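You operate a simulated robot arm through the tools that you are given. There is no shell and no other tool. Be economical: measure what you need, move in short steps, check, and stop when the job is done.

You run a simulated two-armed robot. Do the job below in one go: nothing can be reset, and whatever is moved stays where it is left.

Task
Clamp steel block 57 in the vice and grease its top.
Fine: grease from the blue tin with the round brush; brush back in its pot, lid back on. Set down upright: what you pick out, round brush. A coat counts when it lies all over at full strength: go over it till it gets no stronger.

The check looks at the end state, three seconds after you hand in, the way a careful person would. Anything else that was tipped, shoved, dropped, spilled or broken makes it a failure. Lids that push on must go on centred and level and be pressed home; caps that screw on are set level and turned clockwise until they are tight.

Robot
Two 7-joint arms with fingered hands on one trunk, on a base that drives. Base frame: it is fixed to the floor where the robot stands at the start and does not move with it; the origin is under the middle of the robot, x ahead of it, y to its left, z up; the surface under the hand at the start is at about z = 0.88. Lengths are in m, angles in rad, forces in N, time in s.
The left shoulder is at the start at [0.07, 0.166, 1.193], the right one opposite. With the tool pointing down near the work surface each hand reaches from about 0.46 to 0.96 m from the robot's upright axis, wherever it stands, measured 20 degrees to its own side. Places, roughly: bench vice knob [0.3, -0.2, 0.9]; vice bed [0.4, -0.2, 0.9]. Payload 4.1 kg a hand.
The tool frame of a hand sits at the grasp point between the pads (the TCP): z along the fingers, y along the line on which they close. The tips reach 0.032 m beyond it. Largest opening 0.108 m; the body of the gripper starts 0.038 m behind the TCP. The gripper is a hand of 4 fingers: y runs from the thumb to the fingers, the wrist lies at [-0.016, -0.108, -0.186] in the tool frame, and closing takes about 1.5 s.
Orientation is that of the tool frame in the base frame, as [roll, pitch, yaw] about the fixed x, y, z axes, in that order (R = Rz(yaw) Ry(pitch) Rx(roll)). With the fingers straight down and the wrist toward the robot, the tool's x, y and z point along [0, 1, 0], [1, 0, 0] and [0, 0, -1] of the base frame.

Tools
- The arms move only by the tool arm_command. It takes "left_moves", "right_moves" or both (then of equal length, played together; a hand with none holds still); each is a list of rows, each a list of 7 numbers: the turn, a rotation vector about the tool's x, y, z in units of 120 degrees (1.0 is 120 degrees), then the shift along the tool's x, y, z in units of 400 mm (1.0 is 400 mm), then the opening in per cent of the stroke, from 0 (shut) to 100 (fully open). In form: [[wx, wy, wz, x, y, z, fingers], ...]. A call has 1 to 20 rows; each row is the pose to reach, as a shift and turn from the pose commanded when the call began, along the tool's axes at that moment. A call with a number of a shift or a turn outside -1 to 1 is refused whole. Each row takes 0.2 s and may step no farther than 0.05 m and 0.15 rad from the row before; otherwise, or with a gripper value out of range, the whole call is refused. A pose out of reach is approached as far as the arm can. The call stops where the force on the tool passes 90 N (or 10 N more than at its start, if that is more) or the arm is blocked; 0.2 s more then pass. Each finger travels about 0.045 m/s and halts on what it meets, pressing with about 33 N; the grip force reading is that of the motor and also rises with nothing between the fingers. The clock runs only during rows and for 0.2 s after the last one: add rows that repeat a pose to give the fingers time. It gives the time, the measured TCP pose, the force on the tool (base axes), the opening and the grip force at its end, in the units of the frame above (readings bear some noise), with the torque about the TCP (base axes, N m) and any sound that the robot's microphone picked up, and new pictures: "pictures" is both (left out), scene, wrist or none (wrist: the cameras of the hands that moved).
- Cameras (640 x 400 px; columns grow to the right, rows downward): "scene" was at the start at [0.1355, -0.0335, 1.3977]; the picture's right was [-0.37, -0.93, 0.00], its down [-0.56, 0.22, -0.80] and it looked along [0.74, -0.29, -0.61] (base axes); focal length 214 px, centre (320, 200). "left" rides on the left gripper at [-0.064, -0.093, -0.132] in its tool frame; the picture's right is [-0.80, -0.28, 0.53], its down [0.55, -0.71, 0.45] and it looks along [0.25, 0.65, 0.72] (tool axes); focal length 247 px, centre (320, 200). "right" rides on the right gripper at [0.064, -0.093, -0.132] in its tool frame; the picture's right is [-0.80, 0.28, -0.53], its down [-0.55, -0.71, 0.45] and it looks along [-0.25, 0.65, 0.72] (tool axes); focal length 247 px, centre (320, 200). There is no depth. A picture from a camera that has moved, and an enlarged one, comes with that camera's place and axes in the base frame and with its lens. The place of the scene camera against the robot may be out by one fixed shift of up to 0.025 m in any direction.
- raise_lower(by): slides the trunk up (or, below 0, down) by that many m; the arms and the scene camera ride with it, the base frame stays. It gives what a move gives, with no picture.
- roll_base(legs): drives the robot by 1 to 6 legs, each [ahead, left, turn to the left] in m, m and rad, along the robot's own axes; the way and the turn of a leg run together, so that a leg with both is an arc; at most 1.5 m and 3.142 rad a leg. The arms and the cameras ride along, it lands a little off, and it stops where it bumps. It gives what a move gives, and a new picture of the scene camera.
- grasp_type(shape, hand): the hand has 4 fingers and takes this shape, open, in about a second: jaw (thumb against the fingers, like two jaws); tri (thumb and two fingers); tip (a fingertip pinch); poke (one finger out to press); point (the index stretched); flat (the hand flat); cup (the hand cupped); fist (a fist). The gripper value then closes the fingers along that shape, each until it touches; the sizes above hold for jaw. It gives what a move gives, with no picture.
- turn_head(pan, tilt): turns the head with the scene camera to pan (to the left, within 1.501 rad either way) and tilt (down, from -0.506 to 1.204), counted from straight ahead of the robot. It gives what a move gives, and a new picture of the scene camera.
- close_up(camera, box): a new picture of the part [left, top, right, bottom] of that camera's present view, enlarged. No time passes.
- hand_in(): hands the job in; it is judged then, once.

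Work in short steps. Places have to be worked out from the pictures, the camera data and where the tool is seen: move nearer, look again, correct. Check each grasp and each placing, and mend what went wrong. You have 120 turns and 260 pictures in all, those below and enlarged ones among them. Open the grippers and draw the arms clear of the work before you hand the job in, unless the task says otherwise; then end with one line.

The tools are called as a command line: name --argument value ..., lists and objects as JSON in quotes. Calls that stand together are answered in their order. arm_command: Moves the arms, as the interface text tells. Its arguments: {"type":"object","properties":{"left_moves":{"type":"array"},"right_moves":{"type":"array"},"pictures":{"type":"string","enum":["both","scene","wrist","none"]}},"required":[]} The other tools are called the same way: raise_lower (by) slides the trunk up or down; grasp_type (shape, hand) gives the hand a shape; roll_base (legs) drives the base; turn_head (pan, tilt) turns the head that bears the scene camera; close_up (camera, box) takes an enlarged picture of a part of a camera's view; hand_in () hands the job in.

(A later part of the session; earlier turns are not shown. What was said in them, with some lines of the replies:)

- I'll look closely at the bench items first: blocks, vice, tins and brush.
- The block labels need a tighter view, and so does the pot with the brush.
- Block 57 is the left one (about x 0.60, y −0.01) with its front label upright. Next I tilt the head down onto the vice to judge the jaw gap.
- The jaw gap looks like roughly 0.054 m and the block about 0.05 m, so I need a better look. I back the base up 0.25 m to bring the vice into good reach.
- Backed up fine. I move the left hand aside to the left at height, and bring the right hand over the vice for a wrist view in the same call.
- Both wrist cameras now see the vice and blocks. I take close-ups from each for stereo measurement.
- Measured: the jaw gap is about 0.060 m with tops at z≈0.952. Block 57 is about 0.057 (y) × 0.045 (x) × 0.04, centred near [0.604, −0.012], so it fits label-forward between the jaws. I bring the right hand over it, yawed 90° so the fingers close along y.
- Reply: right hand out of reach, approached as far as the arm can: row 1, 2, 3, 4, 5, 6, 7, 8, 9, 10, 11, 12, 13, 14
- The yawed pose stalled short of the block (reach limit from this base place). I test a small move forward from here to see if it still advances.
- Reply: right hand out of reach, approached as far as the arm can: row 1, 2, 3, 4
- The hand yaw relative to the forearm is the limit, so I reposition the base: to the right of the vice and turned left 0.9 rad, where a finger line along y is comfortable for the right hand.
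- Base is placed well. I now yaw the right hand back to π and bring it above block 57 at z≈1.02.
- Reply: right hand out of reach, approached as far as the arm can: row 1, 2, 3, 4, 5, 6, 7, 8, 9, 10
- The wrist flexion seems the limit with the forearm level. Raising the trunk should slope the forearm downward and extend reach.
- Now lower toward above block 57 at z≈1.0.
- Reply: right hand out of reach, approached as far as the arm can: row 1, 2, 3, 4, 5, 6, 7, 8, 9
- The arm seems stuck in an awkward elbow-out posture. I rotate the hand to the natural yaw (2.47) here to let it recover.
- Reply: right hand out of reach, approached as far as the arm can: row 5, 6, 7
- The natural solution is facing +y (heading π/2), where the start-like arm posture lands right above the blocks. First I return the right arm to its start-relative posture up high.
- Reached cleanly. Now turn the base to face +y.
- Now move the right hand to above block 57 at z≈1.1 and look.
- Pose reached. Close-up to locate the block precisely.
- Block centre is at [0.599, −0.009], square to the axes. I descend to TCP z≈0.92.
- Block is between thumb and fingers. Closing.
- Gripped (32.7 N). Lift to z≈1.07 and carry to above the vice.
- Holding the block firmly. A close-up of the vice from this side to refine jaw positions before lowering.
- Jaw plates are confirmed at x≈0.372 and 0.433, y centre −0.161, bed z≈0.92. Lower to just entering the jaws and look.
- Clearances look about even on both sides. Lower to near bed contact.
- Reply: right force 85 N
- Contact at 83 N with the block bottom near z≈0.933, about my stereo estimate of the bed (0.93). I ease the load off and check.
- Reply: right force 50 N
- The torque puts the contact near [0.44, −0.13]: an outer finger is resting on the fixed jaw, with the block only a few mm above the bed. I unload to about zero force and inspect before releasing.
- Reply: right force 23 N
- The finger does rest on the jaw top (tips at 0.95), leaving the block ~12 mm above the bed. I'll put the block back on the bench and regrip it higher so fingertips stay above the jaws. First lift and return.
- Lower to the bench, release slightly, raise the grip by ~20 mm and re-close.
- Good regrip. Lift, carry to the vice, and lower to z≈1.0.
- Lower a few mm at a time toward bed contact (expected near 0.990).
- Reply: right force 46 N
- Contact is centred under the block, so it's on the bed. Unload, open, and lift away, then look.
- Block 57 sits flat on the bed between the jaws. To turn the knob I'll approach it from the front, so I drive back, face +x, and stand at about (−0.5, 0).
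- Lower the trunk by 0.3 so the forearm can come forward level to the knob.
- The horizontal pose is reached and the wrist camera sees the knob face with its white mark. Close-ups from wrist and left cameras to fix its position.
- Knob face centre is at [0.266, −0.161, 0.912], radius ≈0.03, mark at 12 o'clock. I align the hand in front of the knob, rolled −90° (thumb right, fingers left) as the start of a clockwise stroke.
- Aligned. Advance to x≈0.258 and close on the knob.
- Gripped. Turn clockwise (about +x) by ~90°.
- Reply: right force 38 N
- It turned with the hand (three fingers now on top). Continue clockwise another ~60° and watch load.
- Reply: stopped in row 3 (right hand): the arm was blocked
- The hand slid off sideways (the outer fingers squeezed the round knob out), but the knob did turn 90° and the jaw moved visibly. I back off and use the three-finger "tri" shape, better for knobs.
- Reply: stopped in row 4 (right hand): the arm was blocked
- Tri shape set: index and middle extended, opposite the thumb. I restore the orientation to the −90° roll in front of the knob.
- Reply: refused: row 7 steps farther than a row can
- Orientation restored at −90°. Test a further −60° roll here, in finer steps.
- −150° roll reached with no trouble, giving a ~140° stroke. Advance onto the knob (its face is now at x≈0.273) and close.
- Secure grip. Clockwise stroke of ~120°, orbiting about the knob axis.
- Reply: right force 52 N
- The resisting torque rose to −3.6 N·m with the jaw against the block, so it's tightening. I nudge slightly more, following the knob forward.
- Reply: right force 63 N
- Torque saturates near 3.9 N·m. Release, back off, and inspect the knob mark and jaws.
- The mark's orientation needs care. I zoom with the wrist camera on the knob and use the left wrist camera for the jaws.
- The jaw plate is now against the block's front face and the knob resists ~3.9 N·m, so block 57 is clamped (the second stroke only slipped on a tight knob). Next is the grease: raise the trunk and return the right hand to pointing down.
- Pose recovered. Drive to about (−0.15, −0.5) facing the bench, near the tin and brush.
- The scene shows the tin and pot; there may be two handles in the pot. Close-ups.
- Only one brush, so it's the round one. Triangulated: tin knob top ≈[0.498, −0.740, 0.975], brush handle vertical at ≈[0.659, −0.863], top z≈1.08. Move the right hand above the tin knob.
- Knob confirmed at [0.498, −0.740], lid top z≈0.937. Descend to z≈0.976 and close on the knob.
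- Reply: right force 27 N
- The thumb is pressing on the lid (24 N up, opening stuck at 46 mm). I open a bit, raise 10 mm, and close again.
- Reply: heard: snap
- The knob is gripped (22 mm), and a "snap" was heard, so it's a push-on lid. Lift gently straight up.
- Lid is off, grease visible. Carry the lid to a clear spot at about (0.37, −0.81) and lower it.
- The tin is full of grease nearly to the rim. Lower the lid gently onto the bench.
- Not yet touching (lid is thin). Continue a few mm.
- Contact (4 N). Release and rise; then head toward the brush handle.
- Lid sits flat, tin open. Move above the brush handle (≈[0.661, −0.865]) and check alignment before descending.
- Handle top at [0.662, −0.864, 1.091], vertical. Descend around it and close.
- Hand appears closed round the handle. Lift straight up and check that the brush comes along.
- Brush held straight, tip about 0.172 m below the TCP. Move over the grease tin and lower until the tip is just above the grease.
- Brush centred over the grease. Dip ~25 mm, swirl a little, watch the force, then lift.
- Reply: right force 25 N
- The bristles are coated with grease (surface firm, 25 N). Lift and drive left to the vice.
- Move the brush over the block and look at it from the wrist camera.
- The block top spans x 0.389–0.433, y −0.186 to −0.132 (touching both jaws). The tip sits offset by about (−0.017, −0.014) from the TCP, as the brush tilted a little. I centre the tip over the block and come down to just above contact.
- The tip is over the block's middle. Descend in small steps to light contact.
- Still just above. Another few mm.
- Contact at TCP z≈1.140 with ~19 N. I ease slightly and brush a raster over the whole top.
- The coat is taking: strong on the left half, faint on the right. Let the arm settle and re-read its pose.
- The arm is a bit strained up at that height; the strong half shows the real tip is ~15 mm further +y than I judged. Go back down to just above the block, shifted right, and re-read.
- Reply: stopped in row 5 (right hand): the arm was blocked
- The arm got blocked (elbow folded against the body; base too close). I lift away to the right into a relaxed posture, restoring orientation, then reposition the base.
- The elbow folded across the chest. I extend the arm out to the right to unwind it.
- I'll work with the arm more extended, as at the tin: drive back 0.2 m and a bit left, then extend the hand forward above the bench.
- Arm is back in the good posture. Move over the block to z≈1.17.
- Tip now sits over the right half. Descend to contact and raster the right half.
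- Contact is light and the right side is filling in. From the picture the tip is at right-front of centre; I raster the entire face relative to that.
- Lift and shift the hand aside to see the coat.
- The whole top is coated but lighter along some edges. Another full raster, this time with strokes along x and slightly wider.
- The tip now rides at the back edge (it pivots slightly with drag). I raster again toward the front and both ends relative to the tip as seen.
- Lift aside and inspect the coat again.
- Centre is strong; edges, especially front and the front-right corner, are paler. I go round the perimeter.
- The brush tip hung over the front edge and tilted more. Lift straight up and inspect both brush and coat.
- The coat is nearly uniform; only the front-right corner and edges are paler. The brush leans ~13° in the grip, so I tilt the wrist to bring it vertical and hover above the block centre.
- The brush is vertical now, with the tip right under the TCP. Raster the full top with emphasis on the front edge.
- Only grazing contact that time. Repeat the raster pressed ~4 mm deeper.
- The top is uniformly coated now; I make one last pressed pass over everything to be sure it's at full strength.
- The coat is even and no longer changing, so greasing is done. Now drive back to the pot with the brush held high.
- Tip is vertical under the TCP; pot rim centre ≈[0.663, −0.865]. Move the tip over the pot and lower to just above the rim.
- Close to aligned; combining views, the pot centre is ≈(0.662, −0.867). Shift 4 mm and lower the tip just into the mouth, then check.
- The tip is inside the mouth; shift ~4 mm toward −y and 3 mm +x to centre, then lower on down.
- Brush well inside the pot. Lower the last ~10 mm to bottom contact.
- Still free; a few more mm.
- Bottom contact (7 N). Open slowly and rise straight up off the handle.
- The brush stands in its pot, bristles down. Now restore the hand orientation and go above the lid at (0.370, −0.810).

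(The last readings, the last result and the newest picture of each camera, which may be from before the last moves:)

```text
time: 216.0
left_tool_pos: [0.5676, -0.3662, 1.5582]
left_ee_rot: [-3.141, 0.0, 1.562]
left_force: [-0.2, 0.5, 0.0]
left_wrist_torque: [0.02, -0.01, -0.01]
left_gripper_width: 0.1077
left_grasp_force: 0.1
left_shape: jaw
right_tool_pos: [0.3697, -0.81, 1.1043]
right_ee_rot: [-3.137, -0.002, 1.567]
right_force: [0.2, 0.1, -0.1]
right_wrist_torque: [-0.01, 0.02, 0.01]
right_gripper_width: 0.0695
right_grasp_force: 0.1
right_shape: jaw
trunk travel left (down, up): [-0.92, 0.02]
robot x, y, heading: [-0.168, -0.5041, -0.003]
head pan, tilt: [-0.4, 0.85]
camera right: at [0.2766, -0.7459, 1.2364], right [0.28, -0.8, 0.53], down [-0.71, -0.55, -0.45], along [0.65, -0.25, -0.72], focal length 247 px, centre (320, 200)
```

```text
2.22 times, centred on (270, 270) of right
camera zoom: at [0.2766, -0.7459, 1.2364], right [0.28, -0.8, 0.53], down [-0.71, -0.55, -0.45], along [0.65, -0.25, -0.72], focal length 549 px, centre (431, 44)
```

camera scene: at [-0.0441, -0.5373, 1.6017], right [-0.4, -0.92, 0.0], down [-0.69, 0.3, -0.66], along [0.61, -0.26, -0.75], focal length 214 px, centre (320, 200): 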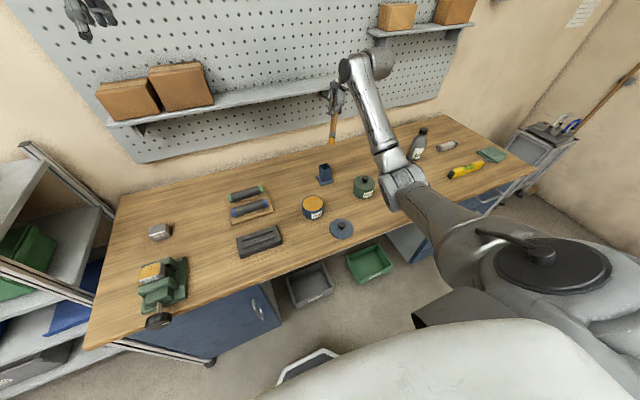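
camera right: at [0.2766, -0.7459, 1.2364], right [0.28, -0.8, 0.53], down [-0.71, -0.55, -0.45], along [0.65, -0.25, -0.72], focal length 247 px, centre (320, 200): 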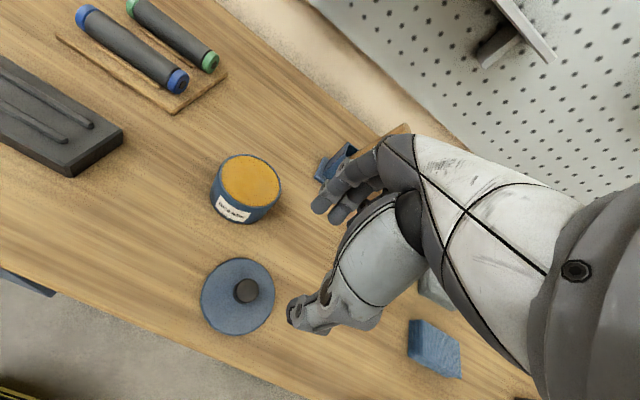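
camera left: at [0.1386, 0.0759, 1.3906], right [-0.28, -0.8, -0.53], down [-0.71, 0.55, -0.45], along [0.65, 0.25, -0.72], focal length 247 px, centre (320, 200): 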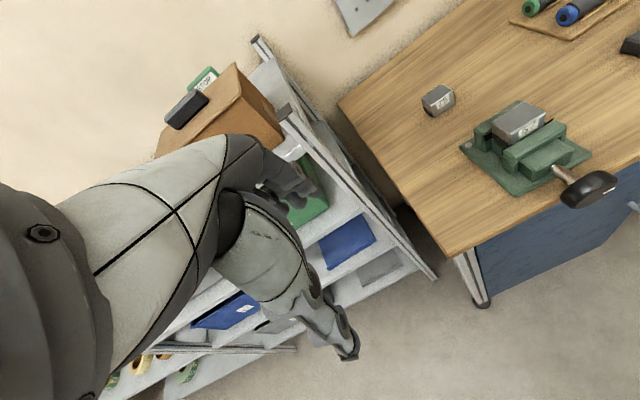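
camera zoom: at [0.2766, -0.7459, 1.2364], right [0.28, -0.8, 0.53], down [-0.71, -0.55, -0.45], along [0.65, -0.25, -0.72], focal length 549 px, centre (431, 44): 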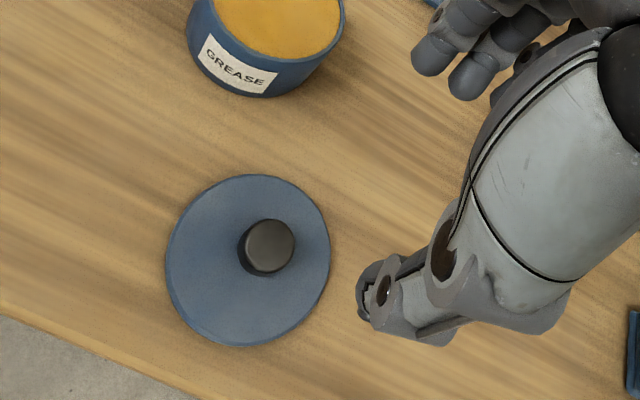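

The lid knob is under the hand within 3 mm. Descend to the same grip height (z≈0.931) and close.

arm_command --right_moves '[[0, 0, 0, -0.004, 0.002, 0.1, 65], [0, 0, 0, -0.004, 0.002, 0.2, 65], [0, 0, 0, -0.004, 0.002, 0.3, 65], [0, 0, 0, -0.004, 0.002, 0.38, 65], [0, 0, 0, -0.004, 0.002, 0.432, 65], [0, 0, 0, -0.004, 0.002, 0.432, 45], [0, 0, 0, -0.004, 0.002, 0.432, 30], [0, 0, 0, -0.004, 0.002, 0.432, 15], [0, 0, 0, -0.004, 0.002, 0.432, 15], [0, 0, 0, -0.004, 0.002, 0.432, 15], [0, 0, 0, -0.004, 0.002, 0.432, 15]]' --pictures "none"

arm_command --right_moves '[[0, 0, 0, 0, 0, -0.05, 15], [0, 0, 0, 0, 0, -0.15, 15], [0, 0, 0, 0, 0, -0.25, 15], [0, 0, 0, 0, 0, -0.32, 15], [0, 0, 0, 0, 0, -0.32, 15]]' --pictures "wrist"

close_up --camera "right" --box '[180, 140, 400, 360]'

```text
time: 218.4
left_tool_pos: [0.5666, -0.3656, 1.5596]
left_ee_rot: [-3.141, 0.0, 1.56]
left_force: [-0.7, 0.5, -0.7]
left_wrist_torque: [-0.02, 0.02, -0.01]
left_gripper_width: 0.1077
left_grasp_force: 0.1
left_shape: jaw
right_tool_pos: [0.37, -0.8111, 0.9331]
right_ee_rot: [-3.138, -0.002, 1.567]
right_force: [-0.6, 0.6, 0.3]
right_wrist_torque: [0.01, -0.03, 0.0]
right_gripper_width: 0.0225
right_grasp_force: 32.4
right_shape: jaw
trunk travel left (down, up): [-0.92, 0.02]
robot x, y, heading: [-0.169, -0.504, -0.005]
head pan, tilt: [-0.4, 0.85]
```

```text
time: 219.6
left_tool_pos: [0.5675, -0.3664, 1.5595]
left_ee_rot: [-3.141, 0.001, 1.56]
left_force: [-1.4, -0.1, 0.6]
left_wrist_torque: [0.01, -0.03, -0.02]
left_gripper_width: 0.1078
left_grasp_force: 0.1
left_shape: jaw
right_tool_pos: [0.3719, -0.8113, 1.0601]
right_ee_rot: [-3.139, -0.004, 1.569]
right_force: [-0.8, 1.0, 0.0]
right_wrist_torque: [0.0, -0.01, -0.01]
right_gripper_width: 0.0227
right_grasp_force: 32.8
right_shape: jaw
trunk travel left (down, up): [-0.92, 0.02]
robot x, y, heading: [-0.1679, -0.5044, -0.007]
head pan, tilt: [-0.4, 0.85]
camera right: at [0.2777, -0.7477, 1.1923], right [0.28, -0.8, 0.53], down [-0.71, -0.55, -0.45], along [0.65, -0.25, -0.72], focal length 247 px, centre (320, 200)
```

right: 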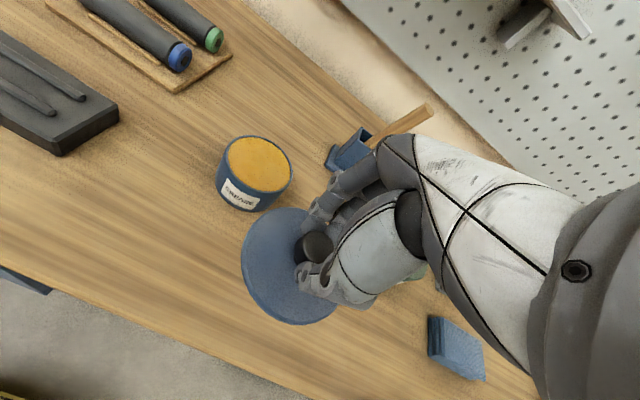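

```text
1.82 times, centred on (290, 250) of right
camera zoom: at [0.2777, -0.7477, 1.1923], right [0.28, -0.8, 0.53], down [-0.71, -0.55, -0.45], along [0.65, -0.25, -0.72], focal length 449 px, centre (374, 109)
```

zoom: 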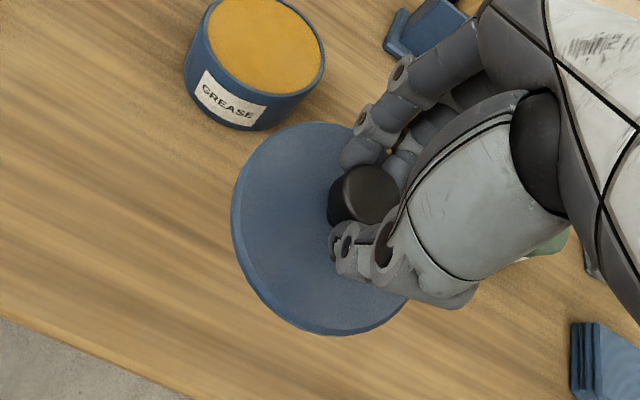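

Lid is held as before. Move it over the tin at height and check alignment against the rim.

arm_command --right_moves '[[0, 0, 0, 0.04, 0.08, 0, 15], [0, 0, 0, 0.09, 0.16, 0, 15], [0, 0, 0, 0.14, 0.24, 0, 15], [0, 0, 0, 0.181, 0.315, 0, 15], [0, 0, 0, 0.181, 0.315, 0.07, 15], [0, 0, 0, 0.181, 0.315, 0.105, 15], [0, 0, 0, 0.181, 0.315, 0.105, 15]]' --pictures "wrist"

close_up --camera "right" --box '[200, 180, 360, 340]'

close_up --camera "left" --box '[480, 150, 640, 330]'

```text
time: 221.2
left_tool_pos: [0.5673, -0.3639, 1.5573]
left_ee_rot: [-3.141, 0.0, 1.562]
left_force: [0.0, 0.2, -0.4]
left_wrist_torque: [-0.01, -0.01, 0.01]
left_gripper_width: 0.1077
left_grasp_force: 0.0
left_shape: jaw
right_tool_pos: [0.4979, -0.7395, 1.0172]
right_ee_rot: [-3.136, -0.002, 1.569]
right_force: [-0.2, -0.4, -0.3]
right_wrist_torque: [0.01, 0.03, 0.0]
right_gripper_width: 0.0221
right_grasp_force: 32.7
right_shape: jaw
trunk travel left (down, up): [-0.92, 0.02]
robot x, y, heading: [-0.168, -0.5061, -0.01]
head pan, tilt: [-0.4, 0.85]
camera right: at [0.4037, -0.6747, 1.149], right [0.28, -0.8, 0.53], down [-0.71, -0.55, -0.45], along [0.65, -0.25, -0.72], focal length 247 px, centre (320, 200)
```

right: 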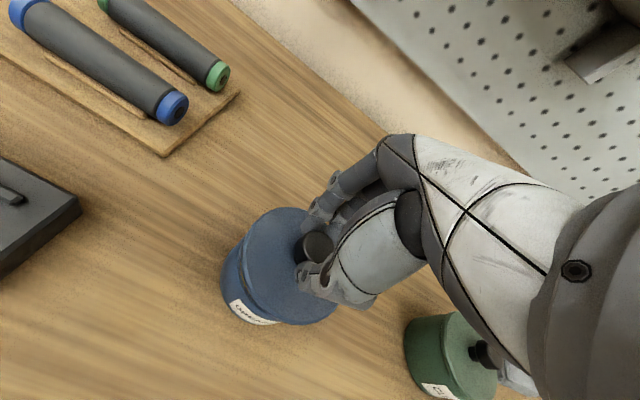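

```text
2.50 times, centred on (280, 260) of right
camera zoom: at [0.4037, -0.6747, 1.149], right [0.28, -0.8, 0.53], down [-0.71, -0.55, -0.45], along [0.65, -0.25, -0.72], focal length 617 px, centre (420, 50)
```

zoom: 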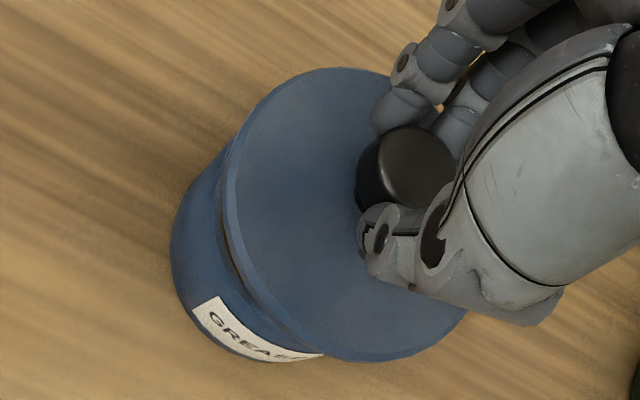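

```text
2.22 times, centred on (560, 240) of left
camera zoom: at [0.4746, -0.4281, 1.6899], right [-0.29, -0.8, -0.53], down [-0.7, 0.56, -0.45], along [0.65, 0.24, -0.72], focal length 549 px, centre (-213, 111)
```

zoom: 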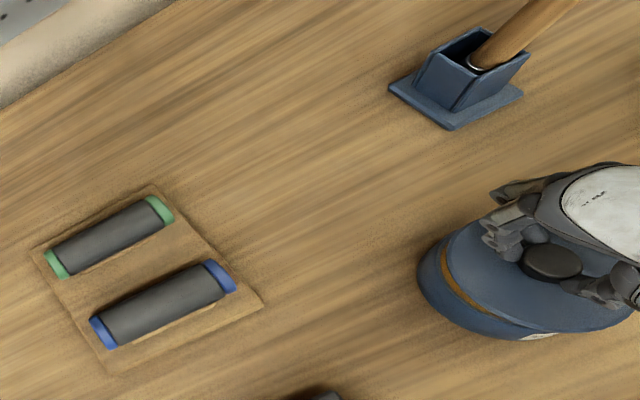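

Alignment matches the lift-off picture, so the tin hasn't moved. Lower the lid to its seat gently.

arm_command --right_moves '[[0, 0, 0, -0.001, -0.001, 0.025, 15], [0, 0, 0, -0.001, -0.001, 0.045, 15], [0, 0, 0, -0.001, -0.001, 0.058, 15], [0, 0, 0, -0.001, -0.001, 0.064, 15], [0, 0, 0, -0.001, -0.001, 0.064, 15]]' --pictures "wrist"

close_up --camera "right" --box '[200, 180, 360, 340]'

```text
time: 222.4
left_tool_pos: [0.568, -0.3637, 1.5586]
left_ee_rot: [-3.14, -0.001, 1.563]
left_force: [-0.2, -0.3, -1.0]
left_wrist_torque: [-0.03, 0.05, 0.02]
left_gripper_width: 0.1075
left_grasp_force: 0.0
left_shape: jaw
right_tool_pos: [0.4955, -0.7401, 0.9914]
right_ee_rot: [-3.137, -0.003, 1.57]
right_force: [-0.4, -0.1, -0.1]
right_wrist_torque: [0.01, 0.02, -0.02]
right_gripper_width: 0.0224
right_grasp_force: 33.2
right_shape: jaw
trunk travel left (down, up): [-0.92, 0.02]
robot x, y, heading: [-0.168, -0.5037, -0.006]
head pan, tilt: [-0.4, 0.85]
camera right: at [0.4027, -0.6754, 1.1238], right [0.28, -0.8, 0.53], down [-0.71, -0.55, -0.45], along [0.65, -0.25, -0.72], focal length 247 px, centre (320, 200)
```

right: 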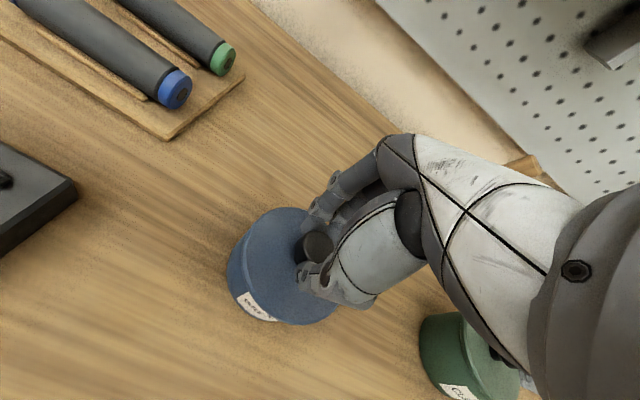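

```text
2.50 times, centred on (280, 260) of right
camera zoom: at [0.4027, -0.6754, 1.1238], right [0.28, -0.8, 0.53], down [-0.71, -0.55, -0.45], along [0.65, -0.25, -0.72], focal length 617 px, centre (420, 50)
```

zoom: 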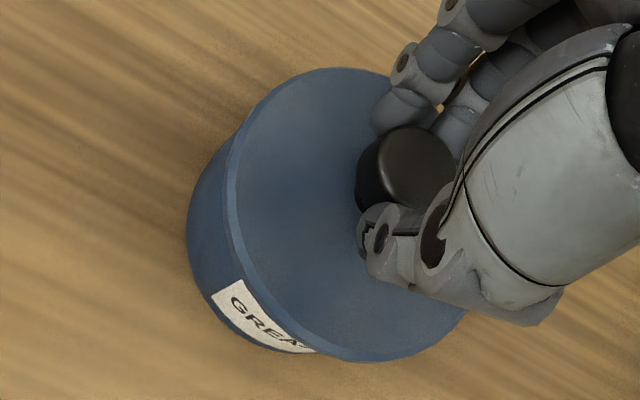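

Lid is at the rim with no force. Press it down gently and listen for the snap.

arm_command --right_moves '[[0, 0, 0, 0.001, 0.003, 0.004, 15], [0, 0, 0, 0.001, 0.003, 0.009, 15], [0, 0, 0, 0.001, 0.003, 0.015, 15], [0, 0, 0, 0.001, 0.003, 0.022, 15], [0, 0, 0, 0.001, 0.003, 0.022, 15]]' --pictures "none"

```text
time: 223.6
left_tool_pos: [0.564, -0.3648, 1.5608]
left_ee_rot: [3.141, -0.001, 1.56]
left_force: [-0.2, 0.1, 0.1]
left_wrist_torque: [-0.02, -0.02, -0.01]
left_gripper_width: 0.1077
left_grasp_force: 0.1
left_shape: jaw
right_tool_pos: [0.496, -0.7393, 0.9882]
right_ee_rot: [3.139, -0.002, 1.57]
right_force: [2.8, -3.4, 23.5]
right_wrist_torque: [-0.02, -0.27, 0.05]
right_gripper_width: 0.0236
right_grasp_force: 32.7
right_shape: jaw
trunk travel left (down, up): [-0.92, 0.02]
robot x, y, heading: [-0.1685, -0.5059, -0.009]
head pan, tilt: [-0.4, 0.85]
```

23 N and no snap yet. Press harder.

arm_command --right_moves '[[0, 0, 0, 0, 0, 0.008, 15], [0, 0, 0, 0, 0, 0.016, 15], [0, 0, 0, 0, 0, 0.024, 15], [0, 0, 0, 0, 0, 0.03, 15], [0, 0, 0, 0, 0, 0.03, 15]]' --pictures "none"

close_up --camera "scene" --box '[290, 180, 350, 230]'

```text
time: 224.8
left_tool_pos: [0.5581, -0.364, 1.5634]
left_ee_rot: [3.136, 0.003, 1.562]
left_force: [-0.1, -0.4, 0.2]
left_wrist_torque: [0.01, -0.03, 0.0]
left_gripper_width: 0.1077
left_grasp_force: 0.0
left_shape: jaw
right_tool_pos: [0.495, -0.738, 0.9829]
right_ee_rot: [3.125, -0.003, 1.572]
right_force: [4.0, -10.4, 66.1]
right_wrist_torque: [-0.3, -0.49, 0.06]
right_gripper_width: 0.0292
right_grasp_force: 33.6
right_shape: jaw
trunk travel left (down, up): [-0.92, 0.02]
robot x, y, heading: [-0.1666, -0.5031, -0.009]
head pan, tilt: [-0.4, 0.85]
```

```text
8.00 times, centred on (320, 205) of scene
camera zoom: at [-0.0493, -0.536, 1.6022], right [-0.4, -0.92, 0.0], down [-0.69, 0.3, -0.66], along [0.61, -0.26, -0.75], focal length 1716 px, centre (320, 160)
```

zoom: 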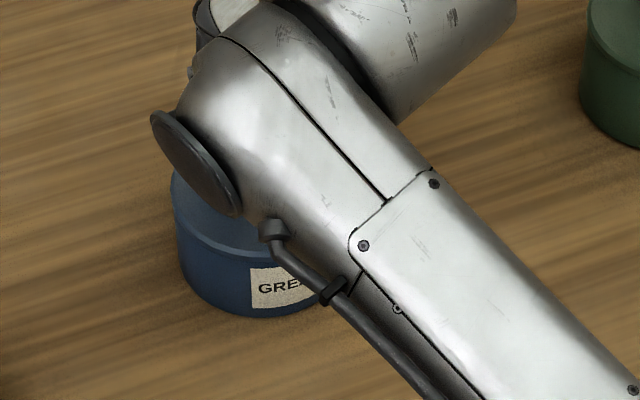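

The fingers slide down the knob at 66 N. I release, close the fingers, and press centrally on top of the knob instead.

arm_command --right_moves '[[0, 0, 0, 0, 0, -0.02, 15], [0, 0, 0, 0, 0, -0.03, 30], [0, 0, 0, 0, 0, -0.03, 50], [0, 0, 0, 0, 0, -0.03, 60], [0, 0, 0, 0, 0, -0.1, 60], [0, 0, 0, 0, 0, -0.2, 60], [0, 0, 0, 0, 0, -0.25, 40], [0, 0, 0, 0, 0, -0.25, 20], [0, 0, 0, 0, 0, -0.25, 0], [0, 0, 0, 0, 0, -0.25, 0], [0, 0, 0, 0, 0, -0.25, 0], [0, 0, 0, 0, 0, -0.25, 0]]' --pictures "wrist"

close_up --camera "right" --box '[180, 180, 360, 360]'

close_up --camera "left" --box '[480, 150, 640, 330]'

```text
time: 227.4
left_tool_pos: [0.5673, -0.3642, 1.5588]
left_ee_rot: [3.141, 0.001, 1.561]
left_force: [-0.4, -0.2, 0.0]
left_wrist_torque: [-0.01, -0.01, 0.04]
left_gripper_width: 0.1077
left_grasp_force: 0.0
left_shape: jaw
right_tool_pos: [0.4981, -0.7401, 1.0716]
right_ee_rot: [-3.138, -0.002, 1.569]
right_force: [0.3, 0.2, -0.1]
right_wrist_torque: [0.01, 0.0, -0.02]
right_gripper_width: 0.0002
right_grasp_force: 32.6
right_shape: jaw
trunk travel left (down, up): [-0.92, 0.02]
robot x, y, heading: [-0.1637, -0.5056, -0.006]
head pan, tilt: [-0.4, 0.85]
heard: snap
camera right: at [0.4046, -0.6752, 1.2032], right [0.28, -0.8, 0.53], down [-0.71, -0.55, -0.45], along [0.65, -0.25, -0.72], focal length 247 px, centre (320, 200)
```

right: 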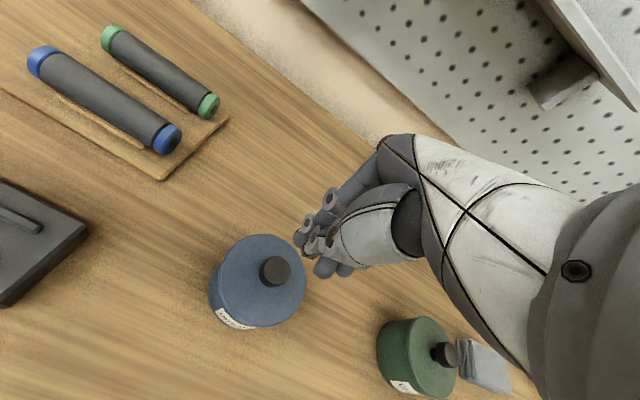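

```text
2.22 times, centred on (270, 270) of right
camera zoom: at [0.4046, -0.6752, 1.2032], right [0.28, -0.8, 0.53], down [-0.71, -0.55, -0.45], along [0.65, -0.25, -0.72], focal length 549 px, centre (431, 44)
```

zoom: 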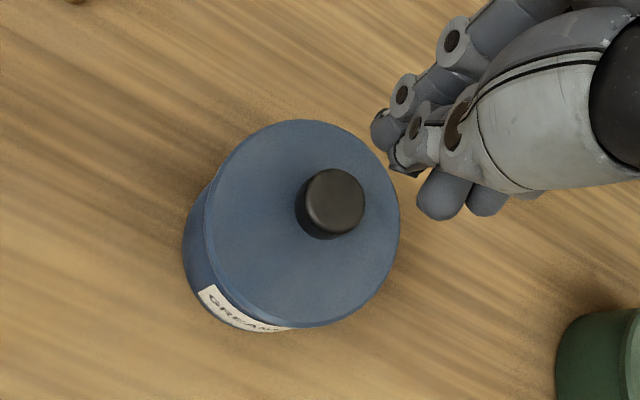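

```text
2.22 times, centred on (560, 240) of left
camera zoom: at [0.4738, -0.4286, 1.6902], right [-0.29, -0.8, -0.53], down [-0.7, 0.56, -0.45], along [0.65, 0.24, -0.72], focal length 549 px, centre (-213, 111)
```

zoom: 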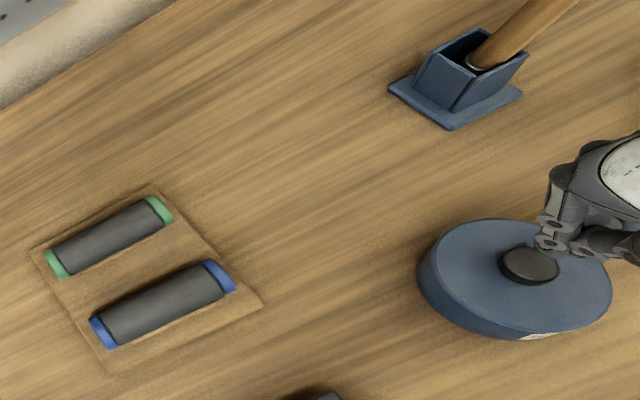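

A snap was heard on release. I press centrally on the knob top with the closed fingertips to be sure the lid is home.

arm_command --right_moves '[[0, 0, 0, 0.0, 0.005, 0.08, 0], [0, 0, 0, 0.0, 0.005, 0.14, 0], [0, 0, 0, 0.0, 0.005, 0.16, 0], [0, 0, 0, 0.0, 0.005, 0.172, 0], [0, 0, 0, 0.0, 0.005, 0.184, 0], [0, 0, 0, 0.0, 0.005, 0.196, 0], [0, 0, 0, 0.0, 0.005, 0.205, 0], [0, 0, 0, 0.0, 0.005, 0.205, 0]]' --pictures "none"

close_up --camera "right" --box '[180, 180, 360, 360]'

```text
time: 229.2
left_tool_pos: [0.5625, -0.3648, 1.5608]
left_ee_rot: [3.138, -0.001, 1.56]
left_force: [1.3, -0.1, -0.3]
left_wrist_torque: [0.05, 0.06, -0.02]
left_gripper_width: 0.1077
left_grasp_force: 0.0
left_shape: jaw
right_tool_pos: [0.5041, -0.7377, 1.0076]
right_ee_rot: [3.102, 0.0, 1.57]
right_force: [-20.4, 0.3, 46.0]
right_wrist_torque: [0.36, 0.54, 0.14]
right_gripper_width: 0.0
right_grasp_force: 33.1
right_shape: jaw
trunk travel left (down, up): [-0.92, 0.02]
robot x, y, heading: [-0.1648, -0.5082, -0.014]
head pan, tilt: [-0.4, 0.85]
stopped in row 8 (right hand): the force on the tool passed its limit at 91 N (the readings are from after the stop); the commanded pose is now the measured one
```

```text
2.22 times, centred on (270, 270) of right
camera zoom: at [0.4052, -0.674, 1.1358], right [0.26, -0.8, 0.54], down [-0.69, -0.55, -0.48], along [0.68, -0.25, -0.69], focal length 549 px, centre (431, 44)
```

zoom: 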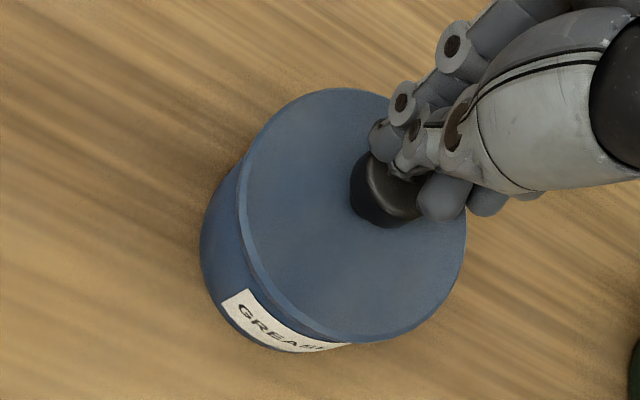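

Pressed to 91 N with the lid flat on the rim. Rise straight off and inspect the lid closely.

arm_command --right_moves '[[0, 0, 0, 0, 0, -0.03, 0], [0, 0, 0, 0, 0, -0.1, 0], [0, 0, 0, 0, 0, -0.2, 0], [0, 0, 0, -0.05, -0.05, -0.3, 30], [0, 0, 0, -0.15, -0.1, -0.38, 60], [0, 0, 0, -0.25, -0.15, -0.45, 60], [0, 0, 0, -0.3, -0.15, -0.45, 60]]' --pictures "wrist"

close_up --camera "scene" --box '[290, 170, 350, 230]'

close_up --camera "left" --box '[500, 80, 640, 300]'

```text
refused: row 5 steps farther than a row can; nothing moved
```

```text
6.67 times, centred on (320, 200) of scene
camera zoom: at [-0.0446, -0.5368, 1.6008], right [-0.4, -0.92, 0.0], down [-0.69, 0.3, -0.66], along [0.61, -0.26, -0.75], focal length 1430 px, centre (320, 200)
```

zoom: 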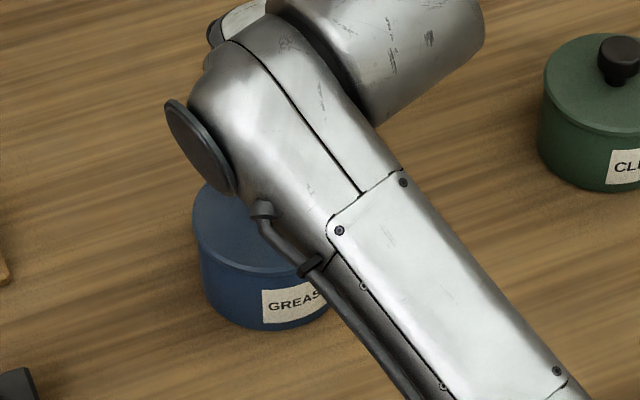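

```text
1.82 times, centred on (570, 190) of left
camera zoom: at [0.4684, -0.4285, 1.6912], right [-0.29, -0.8, -0.53], down [-0.7, 0.56, -0.45], along [0.65, 0.24, -0.72], focal length 449 px, centre (-134, 218)
```

zoom: 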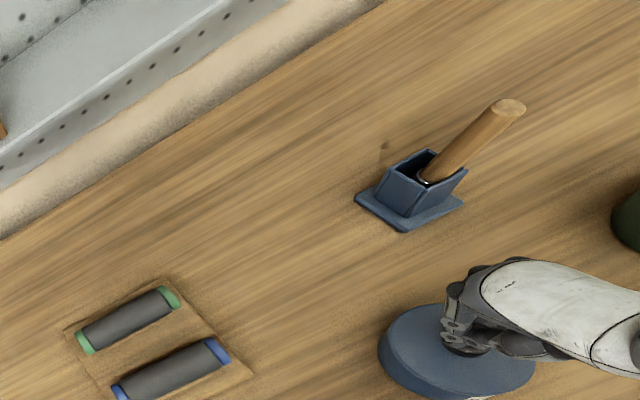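

Same retreat in finer steps.

arm_command --right_moves '[[0, 0, 0, 0, 0, -0.03, 0], [0, 0, 0, 0, 0, -0.1, 0], [0, 0, 0, 0, 0, -0.2, 0], [0, 0, 0, -0.04, -0.03, -0.28, 30], [0, 0, 0, -0.1, -0.06, -0.34, 60], [0, 0, 0, -0.17, -0.09, -0.4, 60], [0, 0, 0, -0.25, -0.12, -0.45, 60], [0, 0, 0, -0.34, -0.15, -0.47, 60], [0, 0, 0, -0.44, -0.17, -0.47, 60], [0, 0, 0, -0.44, -0.17, -0.47, 60]]' --pictures "wrist"

close_up --camera "scene" --box '[290, 170, 350, 230]'

close_up --camera "left" --box '[500, 80, 640, 300]'

```text
time: 231.3
left_tool_pos: [0.5669, -0.3649, 1.5593]
left_ee_rot: [-3.141, -0.001, 1.561]
left_force: [0.3, 1.2, -0.2]
left_wrist_torque: [-0.01, 0.0, -0.01]
left_gripper_width: 0.1081
left_grasp_force: 0.1
left_shape: jaw
right_tool_pos: [0.4324, -0.9163, 1.1853]
right_ee_rot: [3.116, -0.001, 1.571]
right_force: [-0.3, 0.2, 0.7]
right_wrist_torque: [0.01, -0.01, 0.01]
right_gripper_width: 0.0643
right_grasp_force: 0.0
right_shape: jaw
trunk travel left (down, up): [-0.92, 0.02]
robot x, y, heading: [-0.1644, -0.506, -0.011]
head pan, tilt: [-0.4, 0.85]
camera right: at [0.3351, -0.8517, 1.315], right [0.27, -0.8, 0.54], down [-0.69, -0.55, -0.47], along [0.67, -0.25, -0.7], focal length 247 px, centre (320, 200)
```

right: 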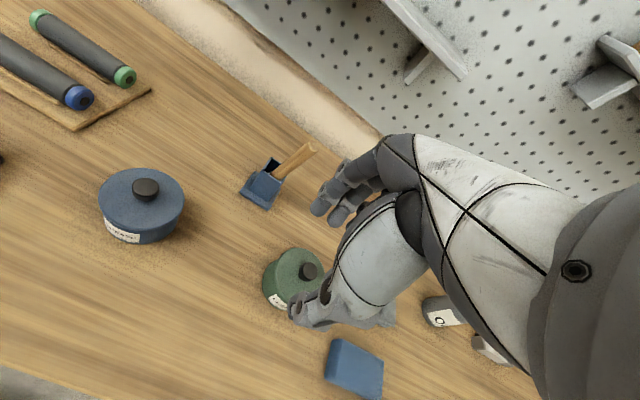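

```text
6.67 times, centred on (320, 200) of scene
camera zoom: at [-0.0388, -0.5373, 1.6012], right [-0.4, -0.92, 0.0], down [-0.69, 0.3, -0.66], along [0.61, -0.26, -0.75], focal length 1430 px, centre (320, 200)
```

zoom: 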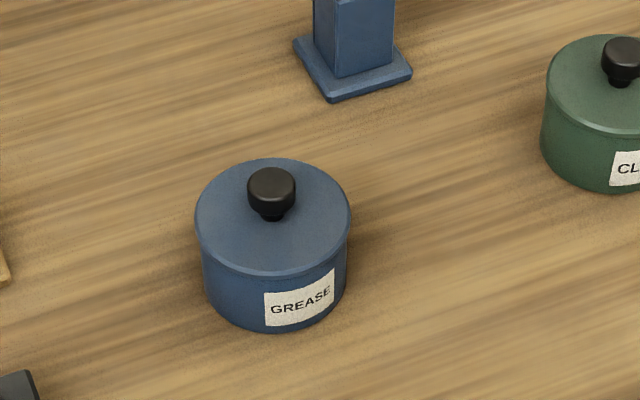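

```text
1.82 times, centred on (570, 190) of left
camera zoom: at [0.4742, -0.4285, 1.6901], right [-0.29, -0.8, -0.53], down [-0.7, 0.56, -0.45], along [0.65, 0.24, -0.72], focal length 449 px, centre (-134, 218)
```

zoom: 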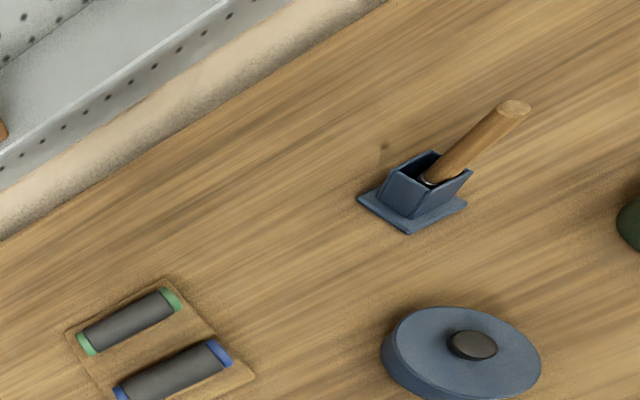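

The lid sits level and centred, like at the start. A small dark spot on the bench near the pot deserves a close look, along with the vice and final scene.

close_up --camera "left" --box '[565, 120, 625, 200]'

close_up --camera "scene" --box '[120, 220, 220, 340]'

close_up --camera "scene" --box '[290, 120, 390, 210]'

```text
5.00 times, centred on (595, 160) of left
camera zoom: at [0.4742, -0.4285, 1.6901], right [-0.29, -0.8, -0.53], down [-0.7, 0.56, -0.45], along [0.65, 0.24, -0.72], focal length 1235 px, centre (-1055, 400)
```

zoom: 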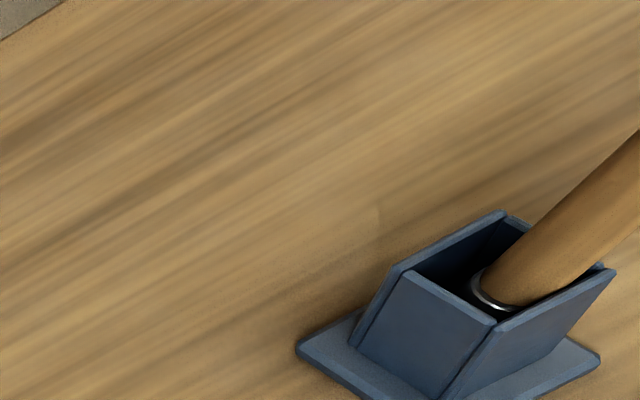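

```text
3.33 times, centred on (170, 280) of scene
camera zoom: at [-0.0388, -0.5373, 1.6012], right [-0.4, -0.92, 0.0], down [-0.69, 0.3, -0.66], along [0.61, -0.26, -0.75], focal length 715 px, centre (820, -67)
```

zoom: 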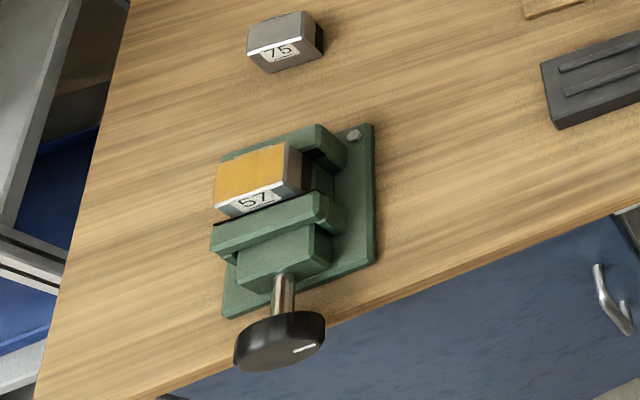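

```text
4.44 times, centred on (340, 165) of scene
camera zoom: at [-0.0388, -0.5373, 1.6012], right [-0.4, -0.92, 0.0], down [-0.69, 0.3, -0.66], along [0.61, -0.26, -0.75], focal length 953 px, centre (231, 356)
```

zoom: 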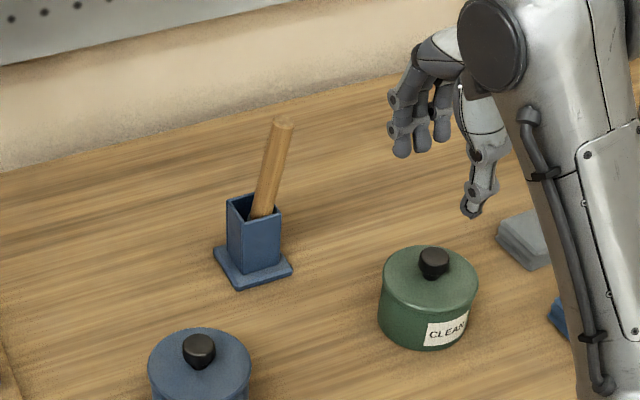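

No spill; block 57 is clamped and coated, brush in its pot, lid on. I open the hands and draw the arms clear by backing the base.

arm_command --right_moves '[[0, 0, 0, 0, -0.05, -0.1, 80], [0, 0, 0, 0, -0.1, -0.2, 100], [0, 0, 0, 0, -0.1, -0.25, 100], [0, 0, 0, 0, -0.1, -0.25, 100]]' --pictures "none"

roll_base --legs '[[-0.3, 0, 0]]'

```text
time: 232.3
left_tool_pos: [0.5679, -0.3644, 1.5582]
left_ee_rot: [-3.14, 0.0, 1.562]
left_force: [0.1, 0.3, -0.1]
left_wrist_torque: [0.01, -0.05, 0.01]
left_gripper_width: 0.1075
left_grasp_force: 0.1
left_shape: jaw
right_tool_pos: [0.3901, -0.914, 1.2867]
right_ee_rot: [3.117, -0.002, 1.57]
right_force: [-0.1, 0.6, 0.7]
right_wrist_torque: [0.01, 0.0, 0.01]
right_gripper_width: 0.1078
right_grasp_force: 0.0
right_shape: jaw
trunk travel left (down, up): [-0.92, 0.02]
robot x, y, heading: [-0.1654, -0.5046, -0.007]
head pan, tilt: [-0.4, 0.85]
```

```text
time: 234.4
left_tool_pos: [0.2733, -0.3642, 1.558]
left_ee_rot: [-3.139, 0.0, 1.56]
left_force: [-0.8, -0.4, -0.2]
left_wrist_torque: [0.02, 0.01, 0.0]
left_gripper_width: 0.1077
left_grasp_force: 0.1
left_shape: jaw
right_tool_pos: [0.0949, -0.9134, 1.284]
right_ee_rot: [3.119, -0.003, 1.571]
right_force: [0.9, -0.4, -0.2]
right_wrist_torque: [-0.02, -0.02, 0.0]
right_gripper_width: 0.1078
right_grasp_force: 0.0
right_shape: jaw
trunk travel left (down, up): [-0.92, 0.02]
robot x, y, heading: [-0.461, -0.5015, -0.011]
head pan, tilt: [-0.4, 0.85]
camera scene: at [-0.333, -0.5353, 1.6009], right [-0.4, -0.92, 0.0], down [-0.69, 0.3, -0.66], along [0.6, -0.26, -0.75], focal length 214 px, centre (320, 200)
```

scene: 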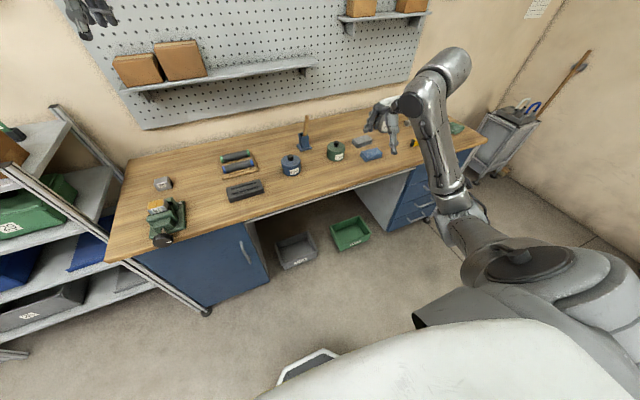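

Everything is in place and the arms are clear, so I hand in.

hand_in

```text
The job is handed in.
```

Block 57 is clamped in the vice with its top greased all over, the brush is back in its pot (leaning slightly), and the lid is pressed onto the blue tin; I handed the job in and have not seen the check's result.
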